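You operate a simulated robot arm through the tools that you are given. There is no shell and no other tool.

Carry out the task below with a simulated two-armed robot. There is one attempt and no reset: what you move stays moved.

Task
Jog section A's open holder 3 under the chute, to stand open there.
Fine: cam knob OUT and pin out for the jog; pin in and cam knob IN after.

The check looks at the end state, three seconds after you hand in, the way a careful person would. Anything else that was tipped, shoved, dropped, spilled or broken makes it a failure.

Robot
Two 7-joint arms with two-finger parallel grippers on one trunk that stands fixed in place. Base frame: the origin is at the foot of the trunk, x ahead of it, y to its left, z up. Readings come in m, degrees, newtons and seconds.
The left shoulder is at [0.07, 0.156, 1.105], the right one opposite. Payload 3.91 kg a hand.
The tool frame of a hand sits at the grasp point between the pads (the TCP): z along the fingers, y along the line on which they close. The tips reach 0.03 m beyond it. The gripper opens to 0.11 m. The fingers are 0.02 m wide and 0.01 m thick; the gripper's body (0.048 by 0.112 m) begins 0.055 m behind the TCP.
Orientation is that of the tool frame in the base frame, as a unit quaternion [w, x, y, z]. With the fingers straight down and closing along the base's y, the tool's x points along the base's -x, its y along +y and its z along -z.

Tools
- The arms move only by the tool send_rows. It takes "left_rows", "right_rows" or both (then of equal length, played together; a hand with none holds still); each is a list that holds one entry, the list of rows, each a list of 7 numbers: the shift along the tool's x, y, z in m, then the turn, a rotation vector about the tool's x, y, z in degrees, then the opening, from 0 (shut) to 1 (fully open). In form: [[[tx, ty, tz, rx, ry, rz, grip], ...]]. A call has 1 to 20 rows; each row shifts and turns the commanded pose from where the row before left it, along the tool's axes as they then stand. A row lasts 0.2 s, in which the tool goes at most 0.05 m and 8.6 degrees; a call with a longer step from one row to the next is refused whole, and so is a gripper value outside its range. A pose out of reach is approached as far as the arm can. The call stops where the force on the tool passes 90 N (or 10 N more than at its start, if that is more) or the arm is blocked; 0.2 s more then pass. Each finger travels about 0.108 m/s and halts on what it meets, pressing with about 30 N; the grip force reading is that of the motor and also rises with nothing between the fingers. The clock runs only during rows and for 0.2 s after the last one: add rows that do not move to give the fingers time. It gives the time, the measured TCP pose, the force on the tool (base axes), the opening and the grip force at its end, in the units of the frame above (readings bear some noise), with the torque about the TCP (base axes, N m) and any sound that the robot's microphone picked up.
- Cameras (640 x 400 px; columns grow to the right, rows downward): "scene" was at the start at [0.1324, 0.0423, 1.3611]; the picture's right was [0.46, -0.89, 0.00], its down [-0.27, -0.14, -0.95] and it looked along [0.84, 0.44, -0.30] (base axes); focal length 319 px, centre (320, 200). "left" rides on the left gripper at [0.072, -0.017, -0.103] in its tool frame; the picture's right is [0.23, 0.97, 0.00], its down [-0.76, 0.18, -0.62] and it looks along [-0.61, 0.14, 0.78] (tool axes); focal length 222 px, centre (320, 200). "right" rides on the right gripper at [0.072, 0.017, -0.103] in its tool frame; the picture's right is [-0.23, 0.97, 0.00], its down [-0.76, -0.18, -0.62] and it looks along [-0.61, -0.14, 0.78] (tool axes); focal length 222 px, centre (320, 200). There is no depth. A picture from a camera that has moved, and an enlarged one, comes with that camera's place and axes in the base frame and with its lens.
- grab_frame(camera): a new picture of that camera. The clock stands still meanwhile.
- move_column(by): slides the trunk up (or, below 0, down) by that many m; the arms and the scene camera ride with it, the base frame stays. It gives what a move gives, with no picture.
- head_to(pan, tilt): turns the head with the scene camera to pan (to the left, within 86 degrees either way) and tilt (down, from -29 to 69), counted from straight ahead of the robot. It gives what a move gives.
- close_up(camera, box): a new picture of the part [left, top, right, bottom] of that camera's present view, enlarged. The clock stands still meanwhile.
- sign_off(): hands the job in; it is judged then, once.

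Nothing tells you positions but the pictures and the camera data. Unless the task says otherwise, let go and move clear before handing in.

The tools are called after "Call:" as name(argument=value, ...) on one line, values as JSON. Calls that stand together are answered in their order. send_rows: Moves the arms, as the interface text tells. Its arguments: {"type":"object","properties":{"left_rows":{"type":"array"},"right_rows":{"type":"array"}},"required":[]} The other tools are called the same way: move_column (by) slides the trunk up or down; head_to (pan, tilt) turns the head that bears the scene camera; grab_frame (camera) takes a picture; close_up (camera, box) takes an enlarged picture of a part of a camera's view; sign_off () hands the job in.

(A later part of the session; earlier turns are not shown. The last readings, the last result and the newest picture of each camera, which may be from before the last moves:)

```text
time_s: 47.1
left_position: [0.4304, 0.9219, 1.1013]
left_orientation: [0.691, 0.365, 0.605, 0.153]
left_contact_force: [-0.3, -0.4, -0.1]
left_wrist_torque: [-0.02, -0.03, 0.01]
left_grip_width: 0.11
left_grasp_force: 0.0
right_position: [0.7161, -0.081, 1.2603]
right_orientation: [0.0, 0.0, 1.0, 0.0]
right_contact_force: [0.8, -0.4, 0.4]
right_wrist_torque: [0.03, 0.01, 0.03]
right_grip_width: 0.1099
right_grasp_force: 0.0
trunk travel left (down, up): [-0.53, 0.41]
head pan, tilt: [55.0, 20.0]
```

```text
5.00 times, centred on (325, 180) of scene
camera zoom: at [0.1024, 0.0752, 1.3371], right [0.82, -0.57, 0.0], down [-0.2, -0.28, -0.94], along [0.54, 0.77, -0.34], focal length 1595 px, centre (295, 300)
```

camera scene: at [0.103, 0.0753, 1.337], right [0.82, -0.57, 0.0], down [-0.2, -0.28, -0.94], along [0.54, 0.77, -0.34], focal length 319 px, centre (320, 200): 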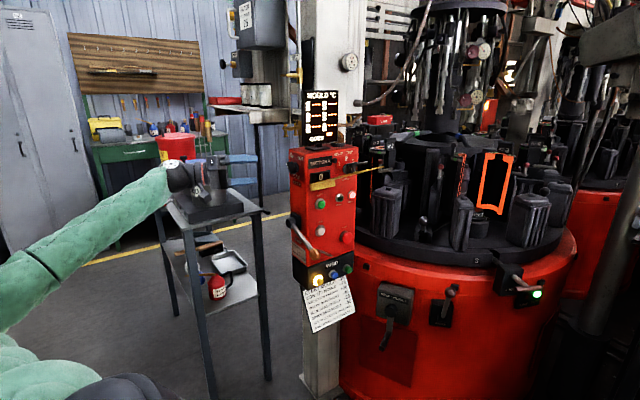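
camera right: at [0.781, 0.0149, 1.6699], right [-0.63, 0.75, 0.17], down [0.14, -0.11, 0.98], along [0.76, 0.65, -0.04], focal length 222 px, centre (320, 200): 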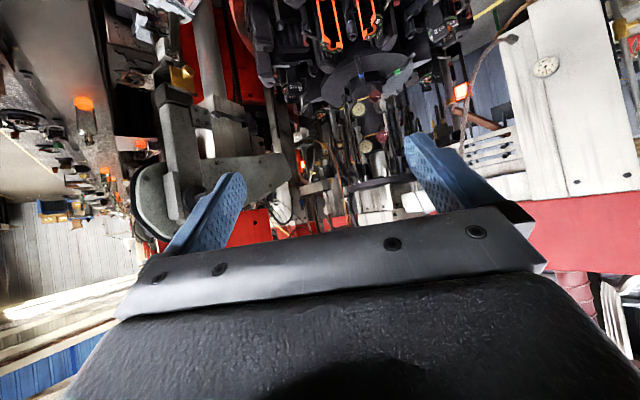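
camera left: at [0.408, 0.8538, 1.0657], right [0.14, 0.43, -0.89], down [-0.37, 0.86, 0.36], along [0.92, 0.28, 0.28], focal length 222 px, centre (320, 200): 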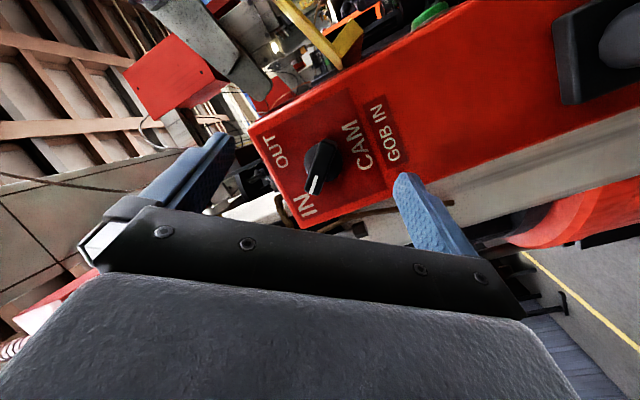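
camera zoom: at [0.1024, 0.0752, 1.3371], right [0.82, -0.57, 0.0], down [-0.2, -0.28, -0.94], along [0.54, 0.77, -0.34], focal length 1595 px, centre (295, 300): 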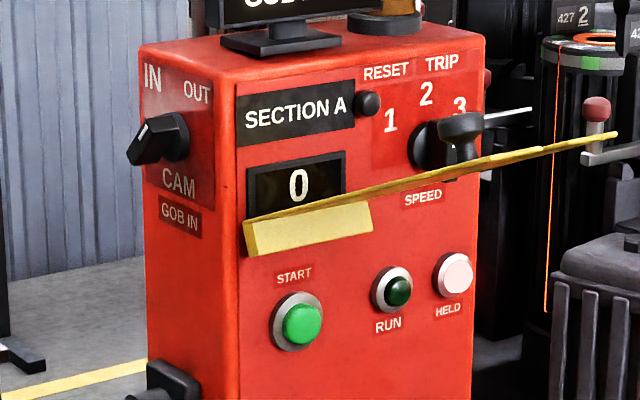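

The cam knob is at OUT. Next is the lock pin; I'll look at it with the scene and right-hand cameras.

Call:
head_to(pan=25, tilt=30)

Call:
grab_frame(camera="scene")

Call:
grab_frame(camera="right")

Call:
close_up(camera="scene", box=[310, 180, 400, 260])

```text
time_s: 48.0
left_position: [0.4314, 0.9215, 1.0995]
left_orientation: [0.69, 0.366, 0.605, 0.154]
left_contact_force: [-0.6, -0.5, -0.4]
left_wrist_torque: [0.03, 0.01, 0.0]
left_grip_width: 0.1101
left_grasp_force: 0.0
right_position: [0.7177, -0.0814, 1.2591]
right_orientation: [0.001, 0.001, 1.0, 0.0]
right_contact_force: [0.4, -0.3, 0.5]
right_wrist_torque: [0.03, -0.02, 0.0]
right_grip_width: 0.1098
right_grasp_force: 0.1
trunk travel left (down, up): [-0.53, 0.41]
head pan, tilt: [25.0, 30.0]
```

```text
taken
camera scene: at [0.1315, 0.0372, 1.3209], right [0.42, -0.91, 0.0], down [-0.45, -0.21, -0.87], along [0.78, 0.37, -0.5], focal length 319 px, centre (320, 200)
```

scene: 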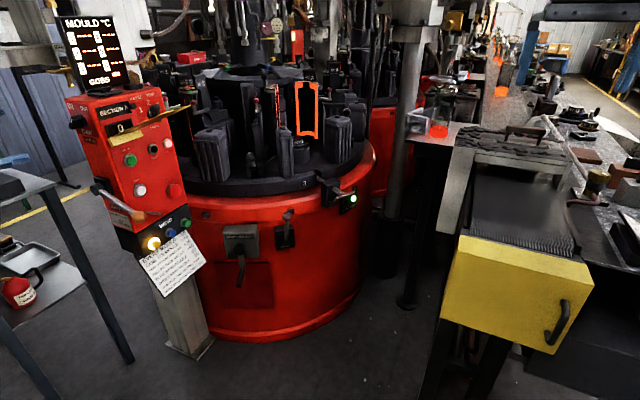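

```text
taken
camera right: at [0.6454, -0.0637, 1.3618], right [0.23, 0.97, 0.0], down [0.76, -0.18, 0.62], along [0.61, -0.14, -0.78], focal length 222 px, centre (320, 200)
```

right: 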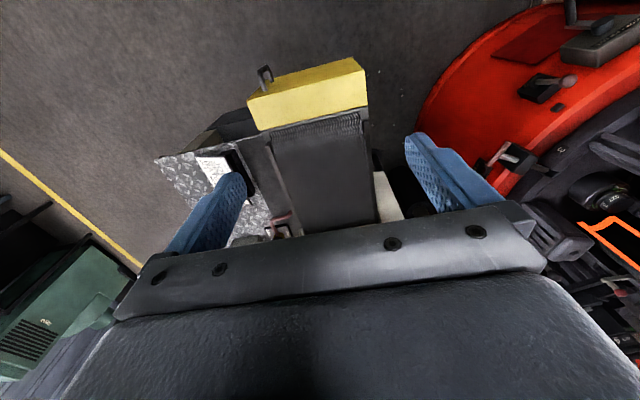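

```text
5.00 times, centred on (355, 220) of scene
camera zoom: at [0.1315, 0.0372, 1.3209], right [0.42, -0.91, 0.0], down [-0.45, -0.21, -0.87], along [0.78, 0.37, -0.5], focal length 1595 px, centre (145, 100)
```

zoom: 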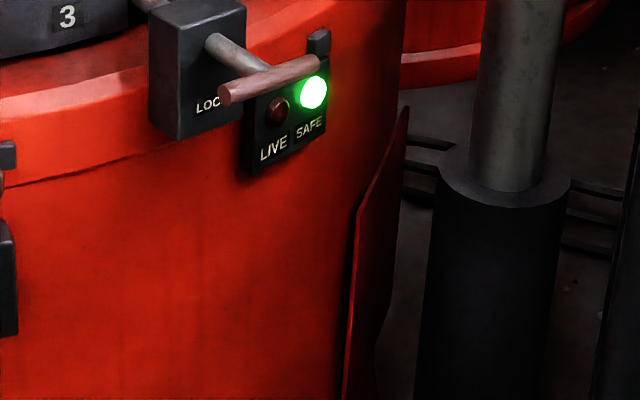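

I'll zoom the right-hand camera on the pin handle to triangulate it.

Call:
close_up(camera="right", box=[460, 110, 580, 210])

```text
4.00 times, centred on (520, 160) of right
camera zoom: at [0.6454, -0.0637, 1.3618], right [0.23, 0.97, 0.0], down [0.76, -0.18, 0.62], along [0.61, -0.14, -0.78], focal length 888 px, centre (-480, 360)
```

zoom: 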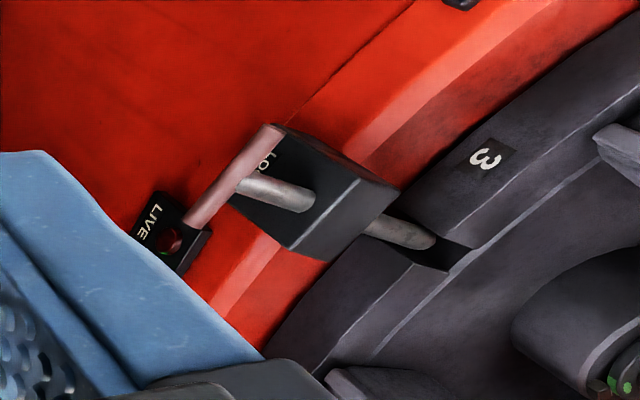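

The pin's T-handle centre is at about [1.053, 0.369, 0.779], with the bar horizontal and the pin pulling out toward me along roughly [-0.54, -0.84]. The left hand reaches it better; I'll swing it round, with fingers set to close vertically, and move the right hand out of the way.

Call:
send_rows(left_rows=[[[0, 0, -0.02, 0, 0, 7.75, 1], [0, 0, -0.02, 0, 0, 7.75, 1], [0, 0, -0.02, 0, 0, 7.75, 1], [0, 0, 0, 0, 0, 7.75, 1], [0, 0, 0, 0, 0, 7.75, 1], [0, 0, 0, 0, 0, 7.75, 1], [-0.0459, 0, 0, 0, 0, 0, 1], [-0.0459, 0, 0, 0, 0, 0, 1], [-0.0459, 0, 0, 0, 0, 0, 1], [-0.0459, 0, 0, 0, 0, 0, 1], [0, 0, 0, 0, 8.4, 0, 1], [0, 0, 0, 0, 8.4, 0, 1], [0, 0, 0, 0, 8.4, 0, 1], [0, 0, 0, 0, 8.4, 0, 1], [0, 0, 0, 0, 8.4, 0, 1], [0, 0, 0, 0, 8.4, 0, 1], [0, 0, 0, 0, 8.4, 0, 1], [0, 0, 0, 0, 8.4, 0, 1], [0, 0, 0, 0, 8.4, 0, 1]]], right_rows=[[[0.025, -0.0417, 0, 0, 0, 0, 1], [0.025, -0.0417, 0, 0, 0, 0, 1], [0.025, -0.0417, 0, 0, 0, 0, 1], [0.025, -0.0417, 0, 0, 0, 0, 1], [0.025, -0.0417, 0, 0, 0, 0, 1], [0.025, -0.0417, 0, 0, 0, 0, 1], [0, 0, 0, 0, 0, 0, 1], [0, 0, 0, 0, 0, 0, 1], [0, 0, 0, 0, 0, 0, 1], [0, 0, 0, 0, 0, 0, 1], [0, 0, 0, 0, 0, 0, 1], [0, 0, 0, 0, 0, 0, 1], [0, 0, 0, 0, 0, 0, 1], [0, 0, 0, 0, 0, 0, 1], [0, 0, 0, 0, 0, 0, 1], [0, 0, 0, 0, 0, 0, 1], [0, 0, 0, 0, 0, 0, 1], [0, 0, 0, 0, 0, 0, 1], [0, 0, 0, 0, 0, 0, 1]]])

Call:
grab_frame(camera="scene")

Call:
grab_frame(camera="left")

```text
time_s: 52.0
left_position: [0.315, 0.7714, 1.0985]
left_orientation: [0.201, 0.199, 0.678, 0.679]
left_contact_force: [-0.8, -0.5, 0.0]
left_wrist_torque: [0.0, -0.01, 0.04]
left_grip_width: 0.1101
left_grasp_force: 0.0
left hand out of reach, approached as far as the arm can: row 19
right_position: [0.5677, -0.3299, 1.2583]
right_orientation: [0.0, 0.0, 1.0, 0.001]
right_contact_force: [-0.6, 0.5, 0.6]
right_wrist_torque: [-0.07, 0.01, 0.01]
right_grip_width: 0.11
right_grasp_force: 0.0
trunk travel left (down, up): [-0.53, 0.41]
head pan, tilt: [25.0, 30.0]
```

```text
taken
camera scene: at [0.1324, 0.0376, 1.3207], right [0.42, -0.91, 0.0], down [-0.45, -0.21, -0.87], along [0.78, 0.37, -0.5], focal length 319 px, centre (320, 200)
```

scene: 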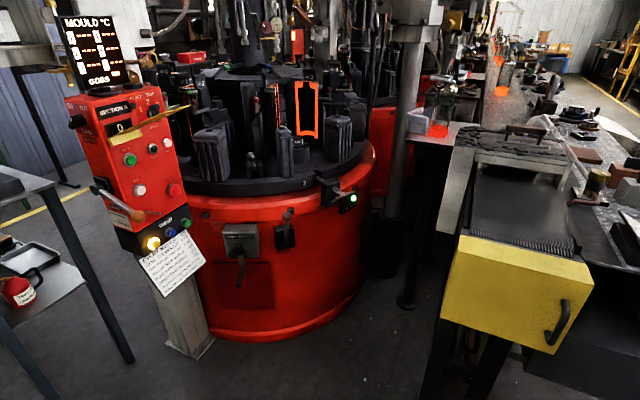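

```text
taken
camera left: at [0.1986, 0.7237, 1.0803], right [-0.19, 0.12, 0.97], down [0.3, -0.94, 0.18], along [0.93, 0.33, 0.14], focal length 222 px, centre (320, 200)
```

left: 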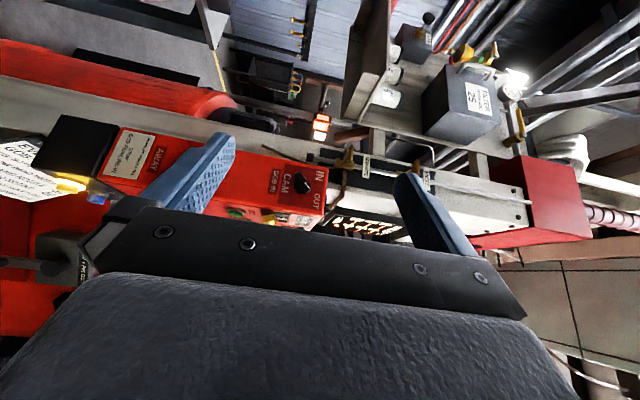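

The hand is oriented for the pin. I'll carry it across in front of the machine in stages.

Call:
send_rows(left_rows=[[[-0.03455, -0.0125, -0.0224, 0, 0, 0, 1], [-0.03455, -0.0125, -0.0224, 0, 0, 0, 1], [-0.03455, -0.0125, -0.0224, 0, 0, 0, 1], [-0.03455, -0.0125, -0.0224, 0, 0, 0, 1], [-0.03455, -0.0125, -0.0224, 0, 0, 0, 1], [-0.03455, -0.0125, -0.0224, 0, 0, 0, 1], [-0.03455, -0.0125, -0.0224, 0, 0, 0, 1], [-0.03455, -0.0125, -0.0224, 0, 0, 0, 1], [-0.0373, -0.0133, -0.0024, 0, 0, 0, 1], [-0.0373, -0.0133, -0.0024, 0, 0, 0, 1], [-0.0373, -0.0133, -0.0024, 0, 0, 0, 1], [-0.0373, -0.0133, -0.0024, 0, 0, 0, 1], [-0.0373, -0.0133, -0.0024, 0, 0, 0, 1], [-0.0373, -0.0133, -0.0024, 0, 0, 0, 1], [-0.0373, -0.0133, -0.0024, 0, 0, 0, 1], [-0.0373, -0.0133, -0.0024, 0, 0, 0, 1], [-0.0373, -0.0133, -0.0024, 0, 0, 0, 1]]])

Call:
grab_frame(camera="scene")

Call:
grab_frame(camera="left")

```text
time_s: 55.6
left_position: [0.7887, 0.3661, 0.8703]
left_orientation: [0.2, 0.201, 0.677, 0.679]
left_contact_force: [-0.7, 0.7, 0.7]
left_wrist_torque: [-0.02, 0.02, -0.01]
left_grip_width: 0.1103
left_grasp_force: 0.1
left hand out of reach, approached as far as the arm can: row 1, 2, 3, 4, 5, 6, 7
right_position: [0.5681, -0.3319, 1.2575]
right_orientation: [-0.001, 0.0, 1.0, 0.001]
right_contact_force: [-0.5, 0.8, 0.0]
right_wrist_torque: [0.04, 0.02, 0.03]
right_grip_width: 0.11
right_grasp_force: 0.0
trunk travel left (down, up): [-0.53, 0.41]
head pan, tilt: [25.0, 30.0]
```

```text
taken
camera scene: at [0.1323, 0.036, 1.3209], right [0.42, -0.91, 0.0], down [-0.45, -0.21, -0.87], along [0.78, 0.37, -0.5], focal length 319 px, centre (320, 200)
```

scene: 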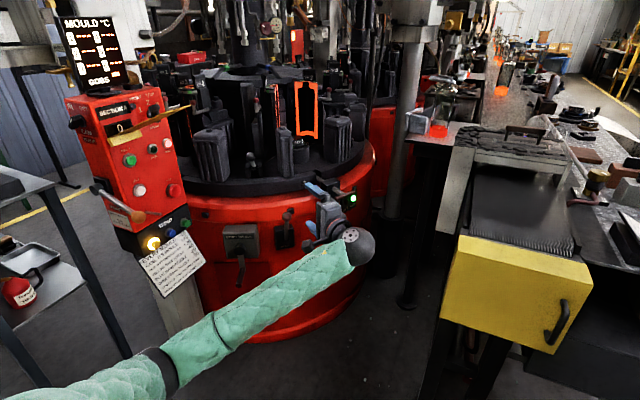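

```text
taken
camera left: at [0.6716, 0.3187, 0.8517], right [-0.19, 0.12, 0.97], down [0.3, -0.94, 0.17], along [0.93, 0.33, 0.14], focal length 222 px, centre (320, 200)
```

left: 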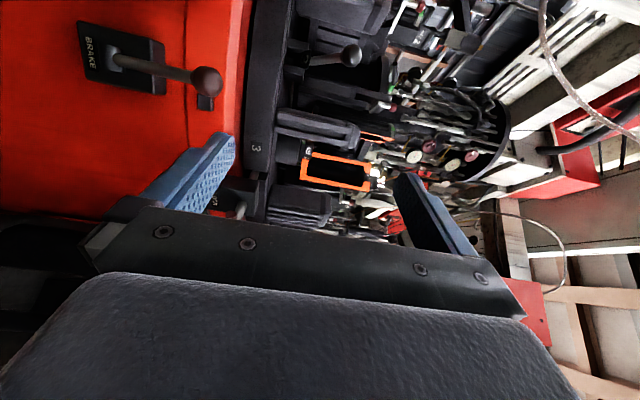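

The left hand is in front of the machine, clear of the brake lever. I'll move right and then to a pre-grasp point facing the pin handle.

Call:
send_rows(left_rows=[[[-0.0354, -0.0125, -0.0266, 0, 0, 0, 1], [-0.0354, -0.0125, -0.0266, 0, 0, 0, 1], [-0.0354, -0.0125, -0.0266, 0, 0, 0, 1], [-0.0354, -0.0125, -0.0266, 0, 0, 0, 1], [-0.0196, -0.01025, 0.0305, 0, 0, 0, 1], [-0.0196, -0.01025, 0.0305, 0, 0, 0, 1], [-0.0196, -0.01025, 0.0305, 0, 0, 0, 1], [-0.0196, -0.01025, 0.0305, 0, 0, 0, 1]]])

Call:
grab_frame(camera="scene")

Call:
grab_frame(camera="left")

```text
time_s: 57.4
left_position: [0.9831, 0.2567, 0.7768]
left_orientation: [0.201, 0.202, 0.677, 0.679]
left_contact_force: [0.5, 0.8, -0.3]
left_wrist_torque: [-0.01, 0.0, 0.01]
left_grip_width: 0.11
left_grasp_force: 0.0
right_position: [0.5696, -0.3314, 1.2584]
right_orientation: [-0.001, 0.001, 1.0, -0.001]
right_contact_force: [-0.6, 0.2, 0.5]
right_wrist_torque: [-0.03, 0.0, 0.01]
right_grip_width: 0.1099
right_grasp_force: 0.0
trunk travel left (down, up): [-0.53, 0.41]
head pan, tilt: [25.0, 30.0]
```

```text
taken
camera scene: at [0.1322, 0.0364, 1.3208], right [0.42, -0.91, 0.0], down [-0.45, -0.21, -0.87], along [0.78, 0.37, -0.5], focal length 319 px, centre (320, 200)
```

scene: 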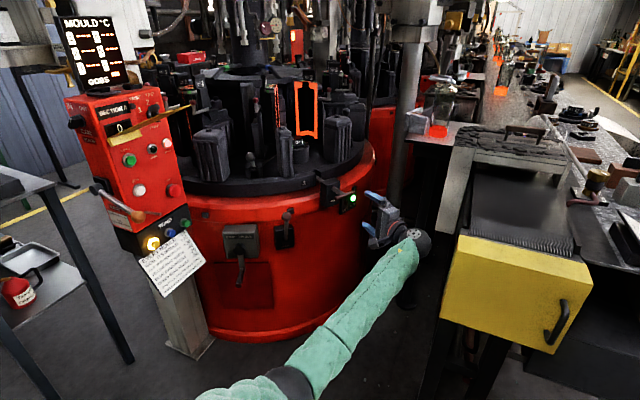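

```text
taken
camera left: at [0.8657, 0.2095, 0.7581], right [-0.19, 0.12, 0.97], down [0.3, -0.94, 0.17], along [0.94, 0.32, 0.14], focal length 222 px, centre (320, 200)
```

left: 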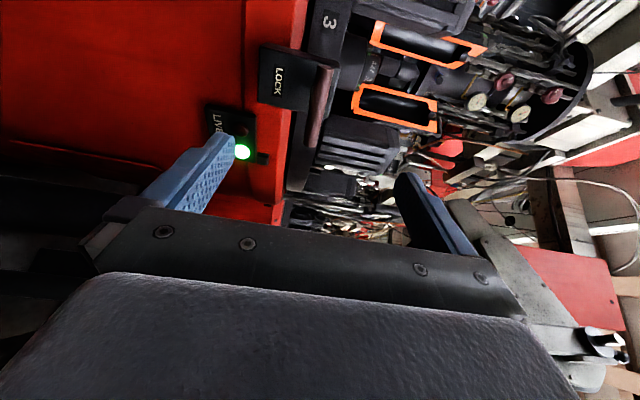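

The hand reached the pre-grasp pose with ease. I'll zoom in on the handle from the hand camera to align.

Call:
close_up(camera="left", box=[220, 20, 400, 200])

Call:
close_up(camera="scene", box=[310, 160, 440, 260])

```text
2.22 times, centred on (310, 110) of left
camera zoom: at [0.8657, 0.2095, 0.7581], right [-0.19, 0.12, 0.97], down [0.3, -0.94, 0.17], along [0.94, 0.32, 0.14], focal length 494 px, centre (342, 400)
```

zoom: 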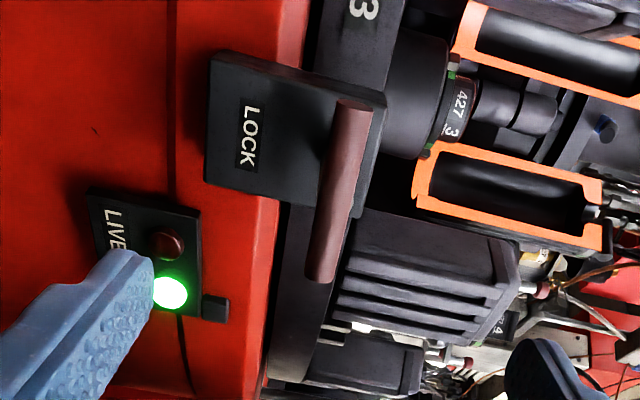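

```text
4.00 times, centred on (375, 210) of scene
camera zoom: at [0.1322, 0.0364, 1.3208], right [0.42, -0.91, 0.0], down [-0.45, -0.21, -0.87], along [0.78, 0.37, -0.5], focal length 1276 px, centre (100, 160)
```

zoom: 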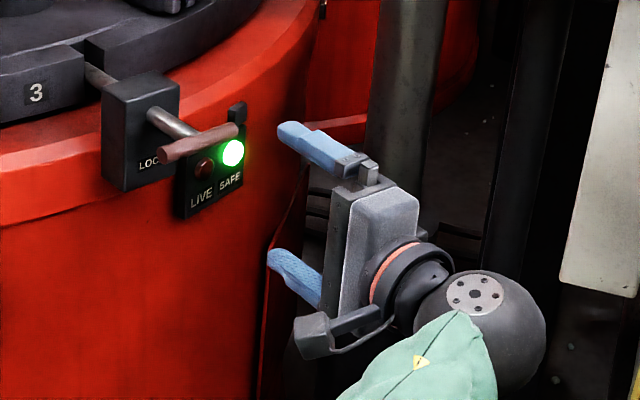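

The handle bar is centred dead ahead, 0.136 m away, at z≈0.773. I'll reach in and grip it with fingers above and below.

Call:
send_rows(left_rows=[[[0, -0.003, 0.025, 0, 0, 0, 1], [0, 0, 0.025, 0, 0, 0, 1], [0, 0, 0.025, 0, 0, 0, 1], [0, 0, 0.025, 0, 0, 0, 1], [0, 0, 0.024, 0, 0, 0, 1], [0, 0, 0, 0, 0, 0, 1]]])

Call:
close_up(camera="left", box=[180, 60, 460, 240])

Call:
close_up(camera="scene", box=[310, 160, 440, 260])

```text
time_s: 58.8
left_position: [1.0496, 0.3614, 0.7749]
left_orientation: [0.2, 0.201, 0.677, 0.679]
left_contact_force: [0.1, -0.4, -0.6]
left_wrist_torque: [0.02, 0.03, -0.01]
left_grip_width: 0.1099
left_grasp_force: 0.0
right_position: [0.5681, -0.332, 1.2582]
right_orientation: [0.0, 0.0, 1.0, 0.0]
right_contact_force: [-0.1, -0.2, 0.6]
right_wrist_torque: [-0.03, -0.02, -0.01]
right_grip_width: 0.1101
right_grasp_force: 0.1
trunk travel left (down, up): [-0.53, 0.41]
head pan, tilt: [25.0, 30.0]
```

```text
2.22 times, centred on (320, 150) of left
camera zoom: at [0.9327, 0.3142, 0.7577], right [-0.19, 0.12, 0.97], down [0.3, -0.94, 0.17], along [0.93, 0.33, 0.14], focal length 494 px, centre (320, 311)
```

zoom: 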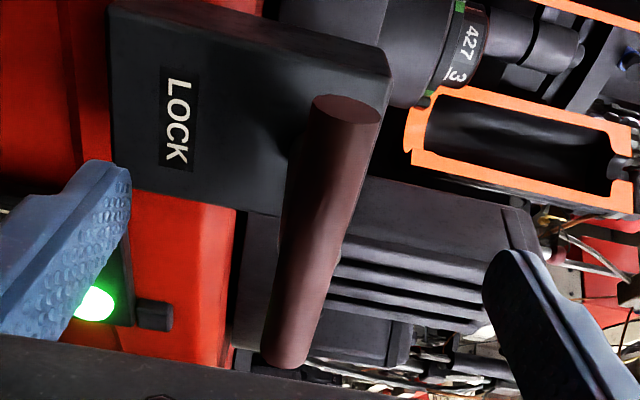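

```text
4.00 times, centred on (375, 210) of scene
camera zoom: at [0.1317, 0.0364, 1.3209], right [0.42, -0.91, 0.0], down [-0.45, -0.21, -0.87], along [0.78, 0.37, -0.5], focal length 1276 px, centre (100, 160)
```

zoom: 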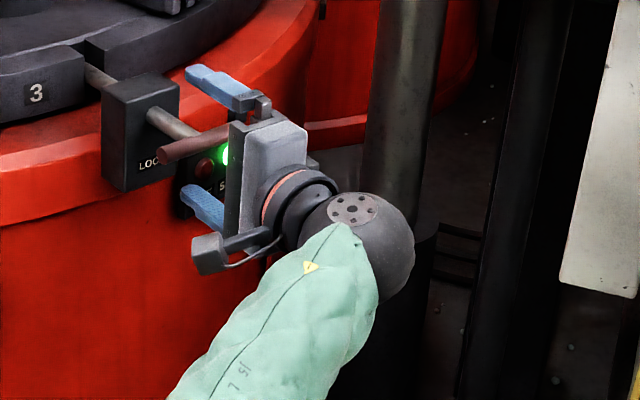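

Alignment is good (bar 15 mm ahead of the grasp point, 3 mm low). Closing on the bar now.

Call:
send_rows(left_rows=[[[0, -0.003, 0.003, 0, 0, 0, 1], [0, 0, 0, 0, 0, 0, 0.6], [0, 0, 0, 0, 0, 0, 0.3], [0, 0, 0, 0, 0, 0, 0], [0, 0, 0, 0, 0, 0, 0], [0, 0, 0, 0, 0, 0, 0]]])

Call:
close_up(camera="left", box=[180, 60, 460, 240])

Call:
close_up(camera="scene", box=[310, 160, 440, 260])

```text
time_s: 60.2
left_position: [1.0512, 0.3654, 0.7713]
left_orientation: [0.2, 0.201, 0.676, 0.68]
left_contact_force: [-2.2, 0.5, -4.4]
left_wrist_torque: [-0.18, 0.11, -0.13]
left_grip_width: 0.0173
left_grasp_force: 45.0
right_position: [0.5691, -0.3308, 1.2598]
right_orientation: [-0.001, 0.0, 1.0, 0.0]
right_contact_force: [0.4, 0.1, 0.1]
right_wrist_torque: [-0.01, -0.01, 0.0]
right_grip_width: 0.1099
right_grasp_force: 0.0
trunk travel left (down, up): [-0.53, 0.41]
head pan, tilt: [25.0, 30.0]
```

```text
2.22 times, centred on (320, 150) of left
camera zoom: at [0.934, 0.3176, 0.7545], right [-0.19, 0.12, 0.97], down [0.3, -0.94, 0.17], along [0.93, 0.33, 0.14], focal length 494 px, centre (320, 311)
```

zoom: 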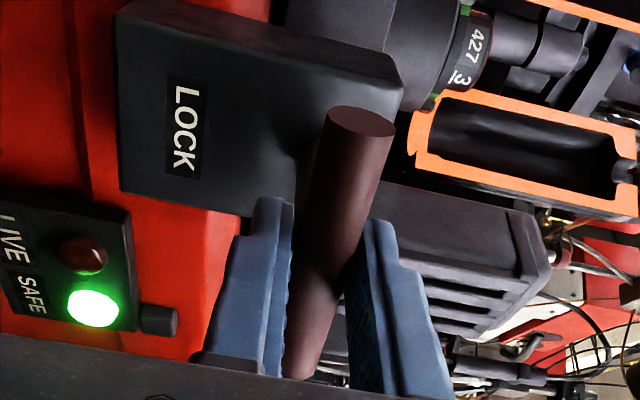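

```text
4.00 times, centred on (375, 210) of scene
camera zoom: at [0.1321, 0.0368, 1.3208], right [0.42, -0.91, 0.0], down [-0.45, -0.21, -0.87], along [0.78, 0.37, -0.5], focal length 1276 px, centre (100, 160)
```

zoom: 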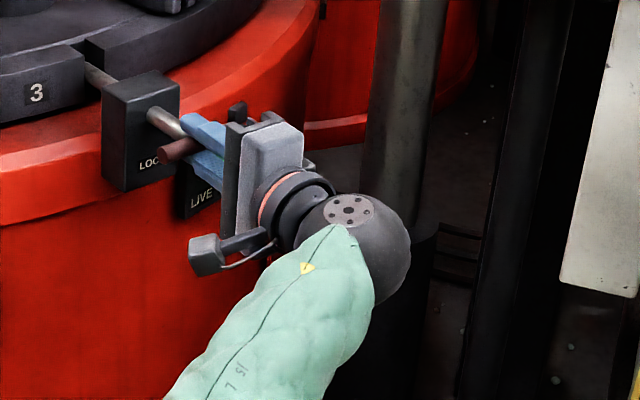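

The bar is gripped. I'll pull the pin outward gently along its axis.

Call:
send_rows(left_rows=[[[-0.0005, 0, -0.01, 0, 0, 0, 0], [-0.0005, 0, -0.01, 0, 0, 0, 0], [-0.0005, 0, -0.01, 0, 0, 0, 0], [-0.0005, 0, -0.01, 0, 0, 0, 0], [0, 0, 0, 0, 0, 0, 0]]])

Call:
close_up(camera="left", box=[180, 60, 460, 240])

Call:
close_up(camera="scene", box=[310, 160, 440, 260])

```text
time_s: 61.4
left_position: [1.0316, 0.3334, 0.7708]
left_orientation: [0.199, 0.2, 0.677, 0.68]
left_contact_force: [25.8, 23.7, 1.1]
left_wrist_torque: [-0.09, 0.01, -0.21]
left_grip_width: 0.0179
left_grasp_force: 44.9
right_position: [0.5707, -0.3294, 1.2587]
right_orientation: [-0.001, 0.0, 1.0, 0.001]
right_contact_force: [0.4, 0.7, 0.4]
right_wrist_torque: [0.02, -0.01, 0.0]
right_grip_width: 0.1101
right_grasp_force: 0.0
trunk travel left (down, up): [-0.53, 0.41]
head pan, tilt: [25.0, 30.0]
```

```text
2.22 times, centred on (320, 150) of left
camera zoom: at [0.9155, 0.286, 0.7545], right [-0.19, 0.12, 0.97], down [0.3, -0.94, 0.17], along [0.93, 0.33, 0.14], focal length 494 px, centre (320, 311)
```

zoom: 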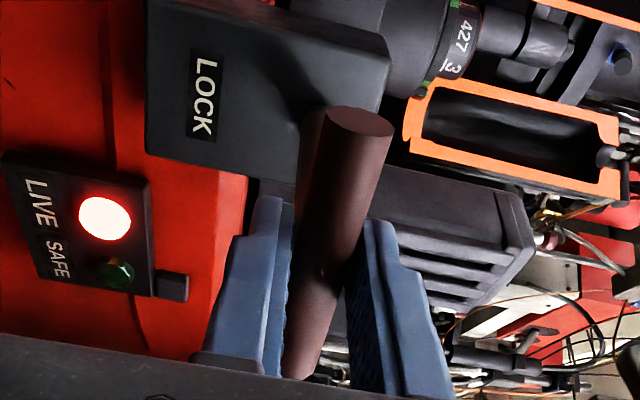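

```text
4.00 times, centred on (375, 210) of scene
camera zoom: at [0.1336, 0.0383, 1.3207], right [0.42, -0.91, 0.0], down [-0.45, -0.21, -0.86], along [0.78, 0.37, -0.5], focal length 1276 px, centre (100, 160)
```

zoom: 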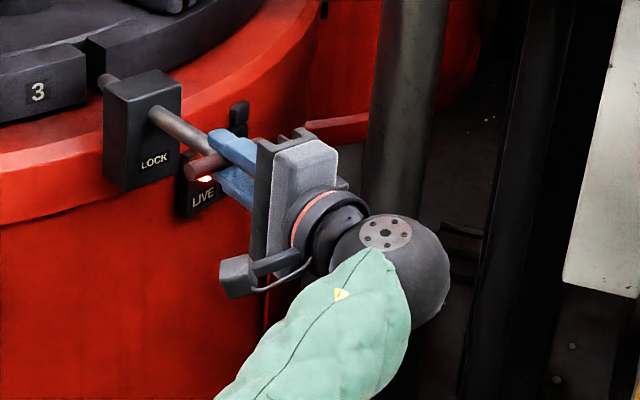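

The lamp switched to LIVE. I'll pull slightly further to see whether that's the end of travel.

Call:
send_rows(left_rows=[[[-0.0003, 0, -0.006, 0, 0, 0, 0], [-0.0003, 0, -0.006, 0, 0, 0, 0], [0, 0, 0, 0, 0, 0, 0]]])

Call:
close_up(camera="scene", box=[310, 165, 390, 225])

```text
time_s: 62.2
left_position: [1.0235, 0.3215, 0.7717]
left_orientation: [0.201, 0.201, 0.677, 0.679]
left_contact_force: [5.2, 33.6, 5.3]
left_wrist_torque: [0.13, -0.03, 0.37]
left_grip_width: 0.0177
left_grasp_force: 45.1
right_position: [0.5679, -0.3296, 1.2593]
right_orientation: [0.0, 0.001, 1.0, -0.001]
right_contact_force: [0.1, -0.1, 0.2]
right_wrist_torque: [0.02, -0.01, 0.04]
right_grip_width: 0.1098
right_grasp_force: 0.0
trunk travel left (down, up): [-0.53, 0.41]
head pan, tilt: [25.0, 30.0]
```

```text
6.67 times, centred on (350, 195) of scene
camera zoom: at [0.1314, 0.0387, 1.3209], right [0.42, -0.91, 0.0], down [-0.45, -0.21, -0.87], along [0.78, 0.37, -0.5], focal length 2126 px, centre (120, 233)
```

zoom: 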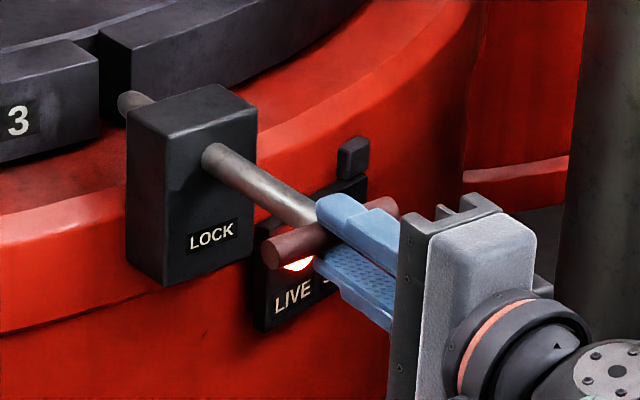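

The pin tip appears clear of the rim slot. One more small pull for margin, then I'll release and check that it stays out.

Call:
send_rows(left_rows=[[[-0.0003, 0, -0.006, 0, 0, 0, 0], [0, 0, 0, 0, 0, 0, 0]]])

Call:
close_up(camera="scene", box=[310, 165, 390, 225])

```text
time_s: 62.8
left_position: [1.0226, 0.3128, 0.7717]
left_orientation: [0.201, 0.201, 0.676, 0.68]
left_contact_force: [0.2, 0.6, 0.1]
left_wrist_torque: [-0.01, 0.02, -0.05]
left_grip_width: 0.0002
left_grasp_force: 38.0
right_position: [0.5676, -0.332, 1.2591]
right_orientation: [-0.001, 0.0, 1.0, 0.002]
right_contact_force: [0.0, 0.5, -0.1]
right_wrist_torque: [0.02, 0.02, 0.0]
right_grip_width: 0.1099
right_grasp_force: 0.1
trunk travel left (down, up): [-0.53, 0.41]
head pan, tilt: [25.0, 30.0]
```

```text
6.67 times, centred on (350, 195) of scene
camera zoom: at [0.1319, 0.0352, 1.3208], right [0.42, -0.91, 0.0], down [-0.45, -0.21, -0.87], along [0.79, 0.36, -0.5], focal length 2126 px, centre (120, 233)
```

zoom: 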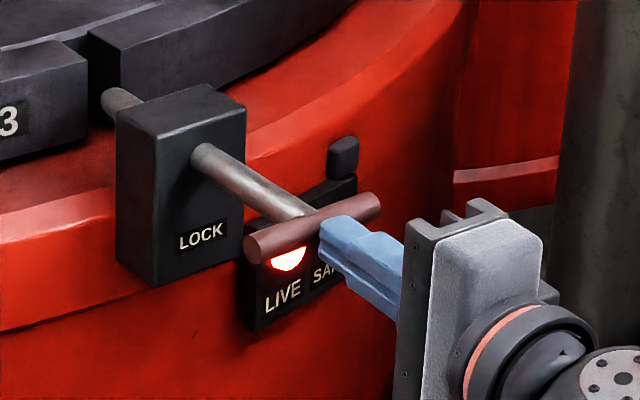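

The handle slipped from the fingers at its end stop; the pin stays out with LIVE lit. I'll back away and bring the closed fingers to face the JOG button from below the yellow flap.

Call:
send_rows(left_rows=[[[0, 0, -0.04, 0, 0, 0, 0], [0, 0, -0.04, 0, 0, 0, 0], [0.0365, 0.02135, -0.017, 0, 0, 0, 0], [0.0365, 0.02135, -0.017, 0, 0, 0, 0], [0.0365, 0.02135, -0.017, 0, 0, 0, 0], [0.0365, 0.02135, -0.017, 0, 0, 0, 0], [0.0365, 0.02135, -0.017, 0, 0, 0, 0], [0.0365, 0.02135, -0.017, 0, 0, 0, 0], [0, 0, 0, 0, 8.28, 0, 0], [0, 0, 0, 0, 8.28, 0, 0], [0, 0, 0, 0, 8.28, 0, 0], [0, 0, 0, 0, 8.28, 0, 0]]])

Call:
close_up(camera="scene", box=[290, 150, 390, 225])

Call:
grab_frame(camera="left")

Call:
grab_frame(camera="scene")

```text
time_s: 65.6
left_position: [0.7395, 0.3123, 0.9055]
left_orientation: [-0.011, -0.013, 0.681, 0.732]
left_contact_force: [-0.1, 0.7, 0.4]
left_wrist_torque: [0.0, -0.05, 0.05]
left_grip_width: 0.0002
left_grasp_force: 38.2
right_position: [0.5684, -0.331, 1.2591]
right_orientation: [-0.001, 0.0, 1.0, 0.001]
right_contact_force: [-0.5, -0.2, 0.0]
right_wrist_torque: [0.01, 0.02, -0.02]
right_grip_width: 0.1102
right_grasp_force: 0.1
trunk travel left (down, up): [-0.53, 0.41]
head pan, tilt: [25.0, 30.0]
stopped in row 12 (left hand): the arm was blocked; the commanded pose is now the measured one
```

```text
5.33 times, centred on (340, 188) of scene
camera zoom: at [0.1315, 0.0366, 1.3209], right [0.42, -0.91, 0.0], down [-0.45, -0.21, -0.87], along [0.78, 0.37, -0.5], focal length 1701 px, centre (213, 267)
```

zoom: 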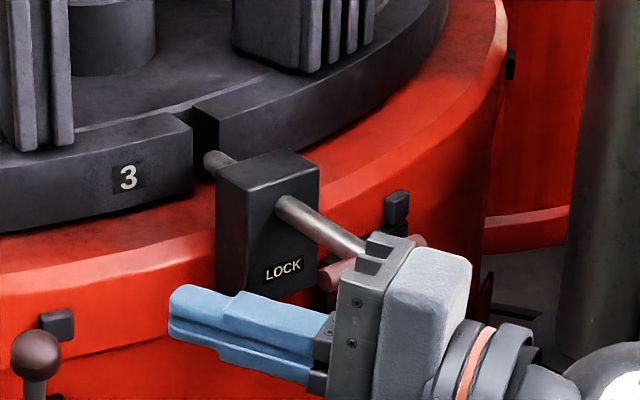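

```text
taken
camera left: at [0.6694, 0.2073, 0.88], right [-0.23, -0.08, 0.97], down [0.78, -0.61, 0.14], along [0.58, 0.79, 0.2], focal length 222 px, centre (320, 200)
```

left: 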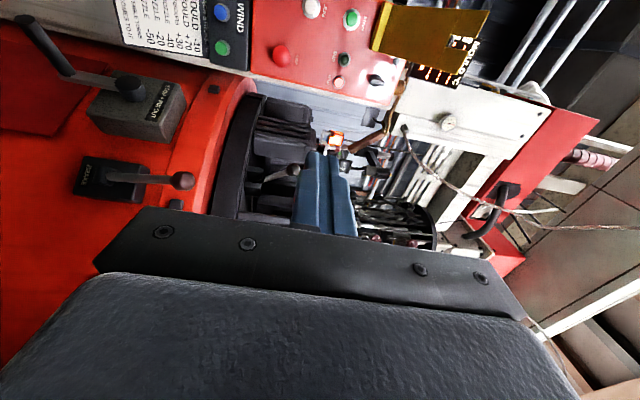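

```text
taken
camera scene: at [0.1315, 0.0366, 1.3209], right [0.42, -0.91, 0.0], down [-0.45, -0.21, -0.87], along [0.78, 0.37, -0.5], focal length 319 px, centre (320, 200)
```

scene: 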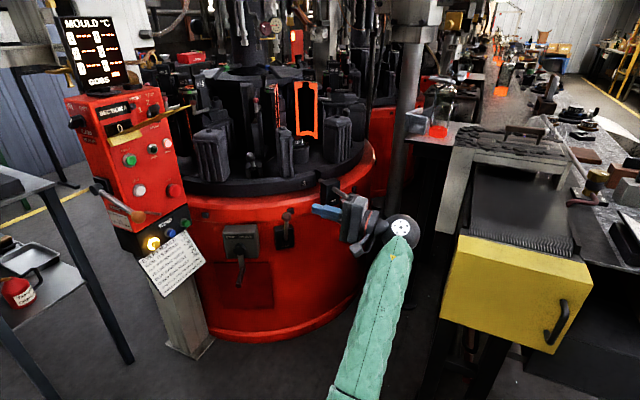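

The yaw stopped slightly early at an arm limit, with no contact nearby. I'll ease the hand orientation a little and move on toward the panel.

Call:
send_rows(left_rows=[[[0, 0, 0, 4.1, -7, 0, 0], [0.0181, -0.0006, 0.0345, 0, 0, 0, 0], [0.0181, -0.0006, 0.0345, 0, 0, 0, 0], [0.0181, -0.0006, 0.0345, 0, 0, 0, 0], [0.0181, -0.0006, 0.0345, 0, 0, 0, 0]]])

Call:
grab_frame(camera="scene")

Call:
grab_frame(camera="left")

```text
time_s: 66.8
left_position: [0.6802, 0.4592, 0.9168]
left_orientation: [0.036, 0.025, 0.702, 0.711]
left_contact_force: [-0.1, 0.2, -0.5]
left_wrist_torque: [0.01, -0.04, 0.01]
left_grip_width: 0.0001
left_grasp_force: 37.8
right_position: [0.5686, -0.33, 1.2597]
right_orientation: [-0.001, 0.001, 1.0, 0.0]
right_contact_force: [-0.3, 0.3, -0.2]
right_wrist_torque: [0.01, 0.01, 0.0]
right_grip_width: 0.1102
right_grasp_force: 0.0
trunk travel left (down, up): [-0.53, 0.41]
head pan, tilt: [25.0, 30.0]
```

```text
taken
camera scene: at [0.1314, 0.0367, 1.3209], right [0.42, -0.91, 0.0], down [-0.45, -0.21, -0.87], along [0.78, 0.37, -0.5], focal length 319 px, centre (320, 200)
```

scene: 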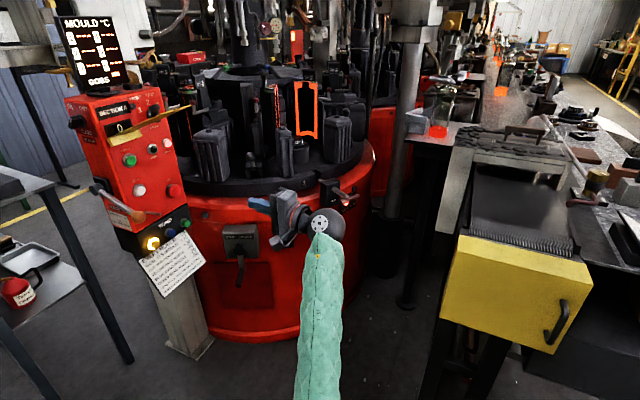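

```text
taken
camera left: at [0.5989, 0.3636, 0.8972], right [-0.24, 0.01, 0.97], down [0.7, -0.69, 0.18], along [0.67, 0.72, 0.16], focal length 222 px, centre (320, 200)
```

left: 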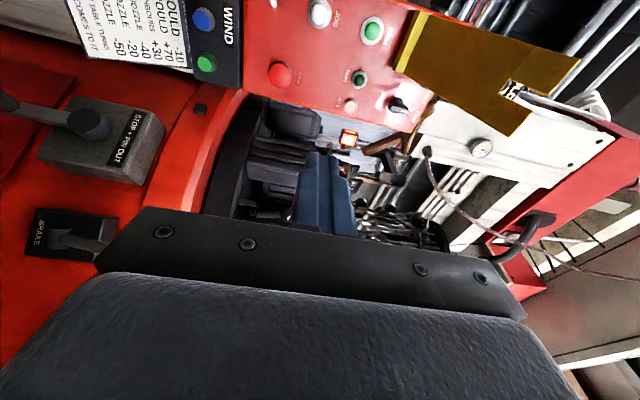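

The JOG button is at about [0.628, 0.822, 0.899]. I'll move to 6 cm in front of it.

Call:
send_rows(left_rows=[[[0.012, -0.003, 0.0381, 0, 0, 0, 0], [0.012, -0.003, 0.0381, 0, 0, 0, 0], [0.012, -0.003, 0.0381, 0, 0, 0, 0], [0.012, -0.003, 0.0381, 0, 0, 0, 0], [0.012, -0.003, 0.0381, 0, 0, 0, 0], [0.012, -0.003, 0.0381, 0, 0, 0, 0], [0.012, -0.003, 0.0381, 0, 0, 0, 0], [0, 0, 0, 0, 0, 0, 0]]])

Call:
head_to(pan=40, tilt=25)

Call:
grab_frame(camera="scene")

Call:
close_up(camera="left", box=[220, 40, 420, 220])

```text
time_s: 68.6
left_position: [0.6196, 0.728, 0.879]
left_orientation: [0.031, 0.033, 0.707, 0.706]
left_contact_force: [-1.3, -0.8, 0.1]
left_wrist_torque: [0.0, -0.01, -0.03]
left_grip_width: 0.0
left_grasp_force: 37.6
right_position: [0.5685, -0.3321, 1.2589]
right_orientation: [-0.001, 0.0, 1.0, 0.0]
right_contact_force: [-1.0, -0.1, 0.3]
right_wrist_torque: [0.02, 0.0, 0.02]
right_grip_width: 0.1102
right_grasp_force: 0.0
trunk travel left (down, up): [-0.53, 0.41]
head pan, tilt: [25.0, 30.0]
```

```text
time_s: 69.4
left_position: [0.6202, 0.7282, 0.8794]
left_orientation: [0.031, 0.034, 0.708, 0.705]
left_contact_force: [0.3, -0.4, -0.2]
left_wrist_torque: [0.0, -0.02, 0.0]
left_grip_width: 0.0
left_grasp_force: 37.3
right_position: [0.5687, -0.3302, 1.2588]
right_orientation: [0.0, 0.0, 1.0, 0.0]
right_contact_force: [-0.7, -0.1, -0.1]
right_wrist_torque: [-0.03, 0.01, 0.0]
right_grip_width: 0.1097
right_grasp_force: 0.0
trunk travel left (down, up): [-0.53, 0.41]
head pan, tilt: [40.0, 25.0]
```

```text
taken
camera scene: at [0.1203, 0.0576, 1.3289], right [0.64, -0.77, 0.0], down [-0.32, -0.27, -0.91], along [0.69, 0.58, -0.42], focal length 319 px, centre (320, 200)
```

scene: 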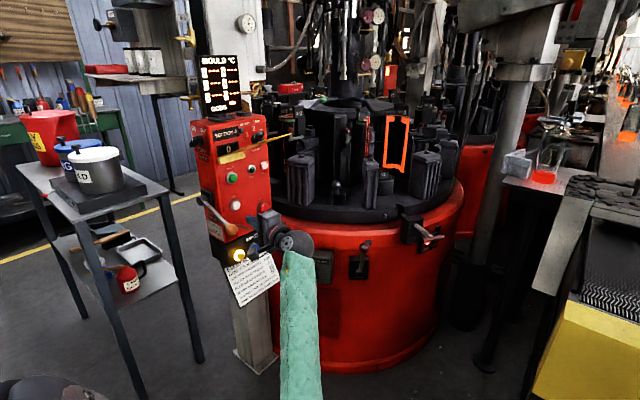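

```text
2.22 times, centred on (320, 130) of left
camera zoom: at [0.5386, 0.6312, 0.8631], right [-0.22, 0.02, 0.97], down [0.7, -0.69, 0.18], along [0.68, 0.72, 0.14], focal length 494 px, centre (320, 356)
```

zoom: 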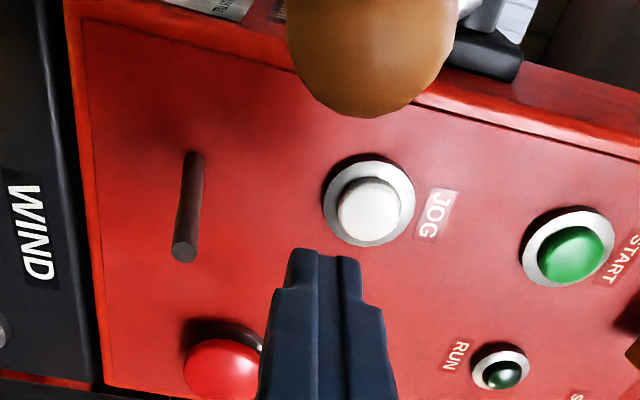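

The fingertip is 2 cm too low for JOG. I'll correct that, staying clear of the gob lever's ball, and move closer.

Call:
send_rows(left_rows=[[[-0.003, 0.02, 0, 0, 0, 0, 0], [0, 0, 0.02, 0, 0, 0, 0], [0, 0, 0.015, 0, 0, 0, 0], [0, 0, 0, 0, 0, 0, 0]]])

Call:
close_up(camera="left", box=[220, 40, 420, 220])

Call:
close_up(camera="scene", box=[180, 140, 320, 270])

```text
time_s: 70.4
left_position: [0.6261, 0.7631, 0.8979]
left_orientation: [0.031, 0.033, 0.707, 0.706]
left_contact_force: [0.5, -0.1, 0.3]
left_wrist_torque: [-0.05, -0.01, 0.01]
left_grip_width: 0.0002
left_grasp_force: 37.8
right_position: [0.5686, -0.3317, 1.2593]
right_orientation: [0.0, 0.0, 1.0, -0.001]
right_contact_force: [0.6, -0.9, -0.1]
right_wrist_torque: [-0.03, 0.01, 0.02]
right_grip_width: 0.11
right_grasp_force: 0.0
trunk travel left (down, up): [-0.53, 0.41]
head pan, tilt: [40.0, 25.0]
```

```text
2.22 times, centred on (320, 130) of left
camera zoom: at [0.5443, 0.6658, 0.8812], right [-0.22, 0.02, 0.97], down [0.7, -0.69, 0.18], along [0.68, 0.72, 0.14], focal length 494 px, centre (320, 356)
```

zoom: 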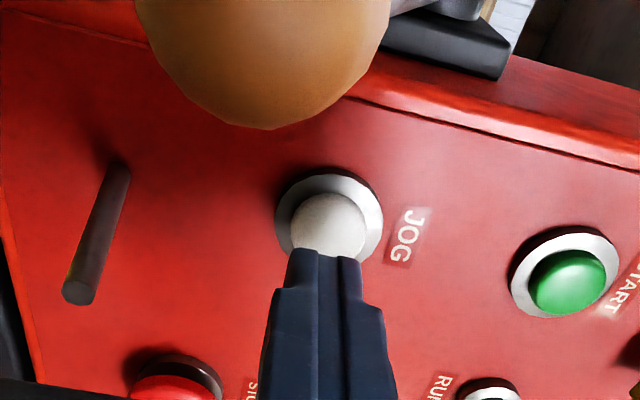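

```text
3.08 times, centred on (250, 205) of scene
camera zoom: at [0.1203, 0.0577, 1.3289], right [0.64, -0.77, 0.0], down [-0.32, -0.27, -0.91], along [0.69, 0.58, -0.42], focal length 981 px, centre (535, 185)
```

zoom: 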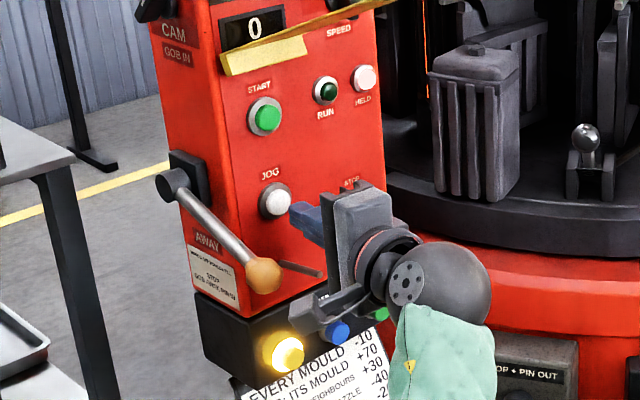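

The fingertip is nearly on JOG. I'll trim the aim and advance in small steps to make contact, pressing only briefly to see how the table responds.

Call:
send_rows(left_rows=[[[0.003, 0.003, 0.006, 0, 0, 0, 0], [0, 0, 0.005, 0, 0, 0, 0], [0, 0, 0.004, 0, 0, 0, 0]]])

Call:
close_up(camera="left", box=[220, 40, 420, 220])

Call:
grab_frame(camera="scene")

```text
time_s: 71.2
left_position: [0.6244, 0.7767, 0.9023]
left_orientation: [0.031, 0.033, 0.708, 0.704]
left_contact_force: [-0.2, -0.5, -0.1]
left_wrist_torque: [0.02, -0.01, 0.02]
left_grip_width: 0.0
left_grasp_force: 37.6
right_position: [0.5691, -0.3313, 1.2582]
right_orientation: [0.001, 0.0, 1.0, 0.0]
right_contact_force: [-0.1, 0.4, -0.2]
right_wrist_torque: [0.0, 0.0, 0.0]
right_grip_width: 0.11
right_grasp_force: 0.1
trunk travel left (down, up): [-0.53, 0.41]
head pan, tilt: [40.0, 25.0]
```

```text
2.22 times, centred on (320, 130) of left
camera zoom: at [0.5422, 0.6806, 0.885], right [-0.22, 0.02, 0.97], down [0.7, -0.69, 0.18], along [0.68, 0.72, 0.14], focal length 494 px, centre (320, 356)
```

zoom: 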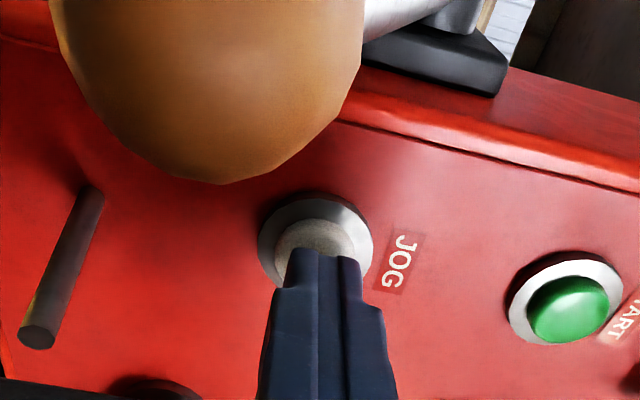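

```text
taken
camera scene: at [0.1203, 0.0578, 1.3289], right [0.64, -0.77, 0.0], down [-0.32, -0.27, -0.91], along [0.69, 0.58, -0.42], focal length 319 px, centre (320, 200)
```

scene: 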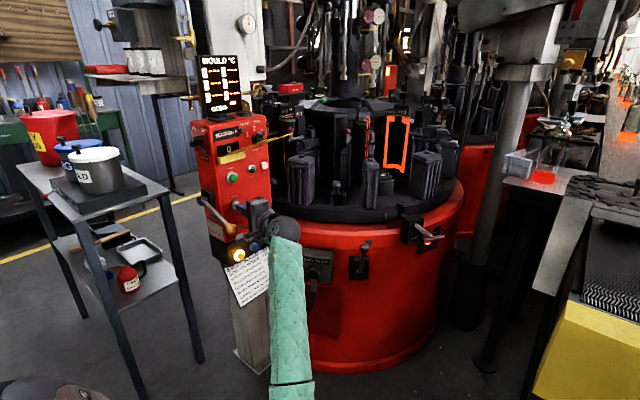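

No contact yet; the aim at JOG looks right. Advancing a little more.

Call:
send_rows(left_rows=[[[0, 0, 0.004, 0, 0, 0, 0], [0, 0, 0.004, 0, 0, 0, 0]]])

Call:
close_up(camera="left", box=[220, 40, 420, 220])

Call:
close_up(camera="scene", box=[260, 100, 470, 250])

```text
time_s: 71.8
left_position: [0.6254, 0.7846, 0.9025]
left_orientation: [0.03, 0.033, 0.708, 0.705]
left_contact_force: [-1.5, -1.4, -0.7]
left_wrist_torque: [-0.04, -0.01, 0.0]
left_grip_width: 0.0
left_grasp_force: 37.8
right_position: [0.5687, -0.331, 1.2583]
right_orientation: [0.0, 0.0, 1.0, 0.001]
right_contact_force: [-0.3, 0.6, 0.4]
right_wrist_torque: [-0.02, 0.0, -0.01]
right_grip_width: 0.11
right_grasp_force: 0.1
trunk travel left (down, up): [-0.53, 0.41]
head pan, tilt: [40.0, 25.0]
```

```text
2.22 times, centred on (320, 130) of left
camera zoom: at [0.5434, 0.6885, 0.8853], right [-0.22, 0.02, 0.97], down [0.7, -0.69, 0.18], along [0.68, 0.72, 0.14], focal length 494 px, centre (320, 356)
```

zoom: 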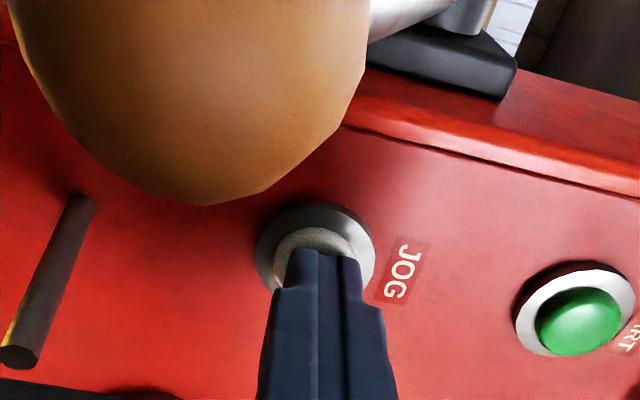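

```text
2.67 times, centred on (365, 175) of scene
camera zoom: at [0.1203, 0.0576, 1.3289], right [0.64, -0.77, 0.0], down [-0.32, -0.27, -0.91], along [0.69, 0.58, -0.42], focal length 850 px, centre (200, 267)
```

zoom: 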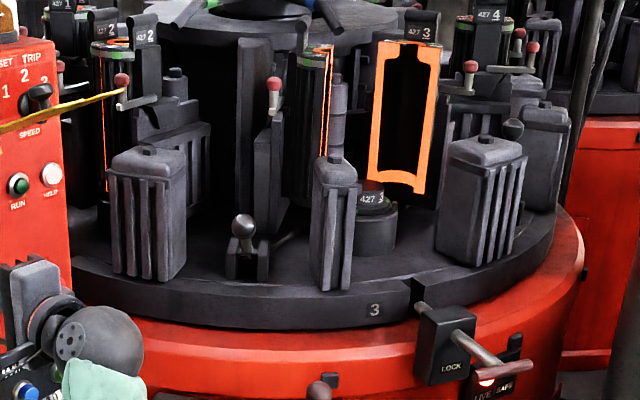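

Still no contact. Pressing in further in small steps.

Call:
send_rows(left_rows=[[[0, 0, 0.004, 0, 0, 0, 0], [0, 0, 0.004, 0, 0, 0, 0]]])

Call:
close_up(camera="scene", box=[260, 100, 470, 250])

Call:
close_up(camera="left", box=[220, 40, 420, 220])

```text
time_s: 72.4
left_position: [0.6258, 0.7917, 0.9018]
left_orientation: [0.032, 0.032, 0.707, 0.705]
left_contact_force: [-11.5, -21.3, -6.4]
left_wrist_torque: [-0.16, 0.01, 0.34]
left_grip_width: 0.0
left_grasp_force: 37.2
right_position: [0.5679, -0.3328, 1.2578]
right_orientation: [0.0, 0.0, 1.0, 0.001]
right_contact_force: [0.1, -0.4, 0.0]
right_wrist_torque: [-0.01, 0.04, 0.0]
right_grip_width: 0.11
right_grasp_force: 0.2
trunk travel left (down, up): [-0.53, 0.41]
head pan, tilt: [40.0, 25.0]
heard: click
```

```text
2.67 times, centred on (365, 175) of scene
camera zoom: at [0.1198, 0.0561, 1.3288], right [0.64, -0.77, 0.0], down [-0.32, -0.27, -0.91], along [0.69, 0.58, -0.42], focal length 850 px, centre (200, 267)
```

zoom: 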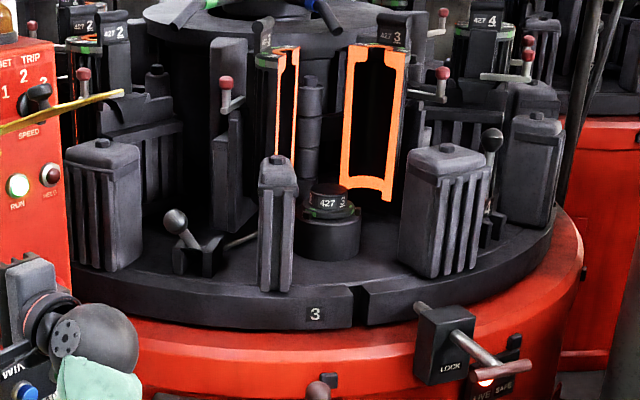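

```text
2.22 times, centred on (320, 130) of left
camera zoom: at [0.544, 0.6947, 0.8858], right [-0.22, 0.02, 0.97], down [0.7, -0.69, 0.18], along [0.68, 0.72, 0.14], focal length 494 px, centre (320, 356)
```

zoom: 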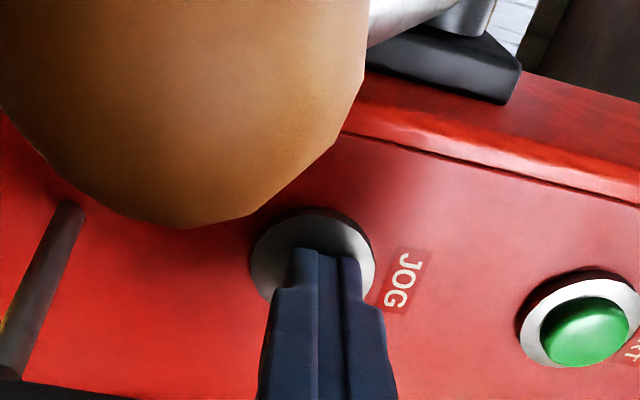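

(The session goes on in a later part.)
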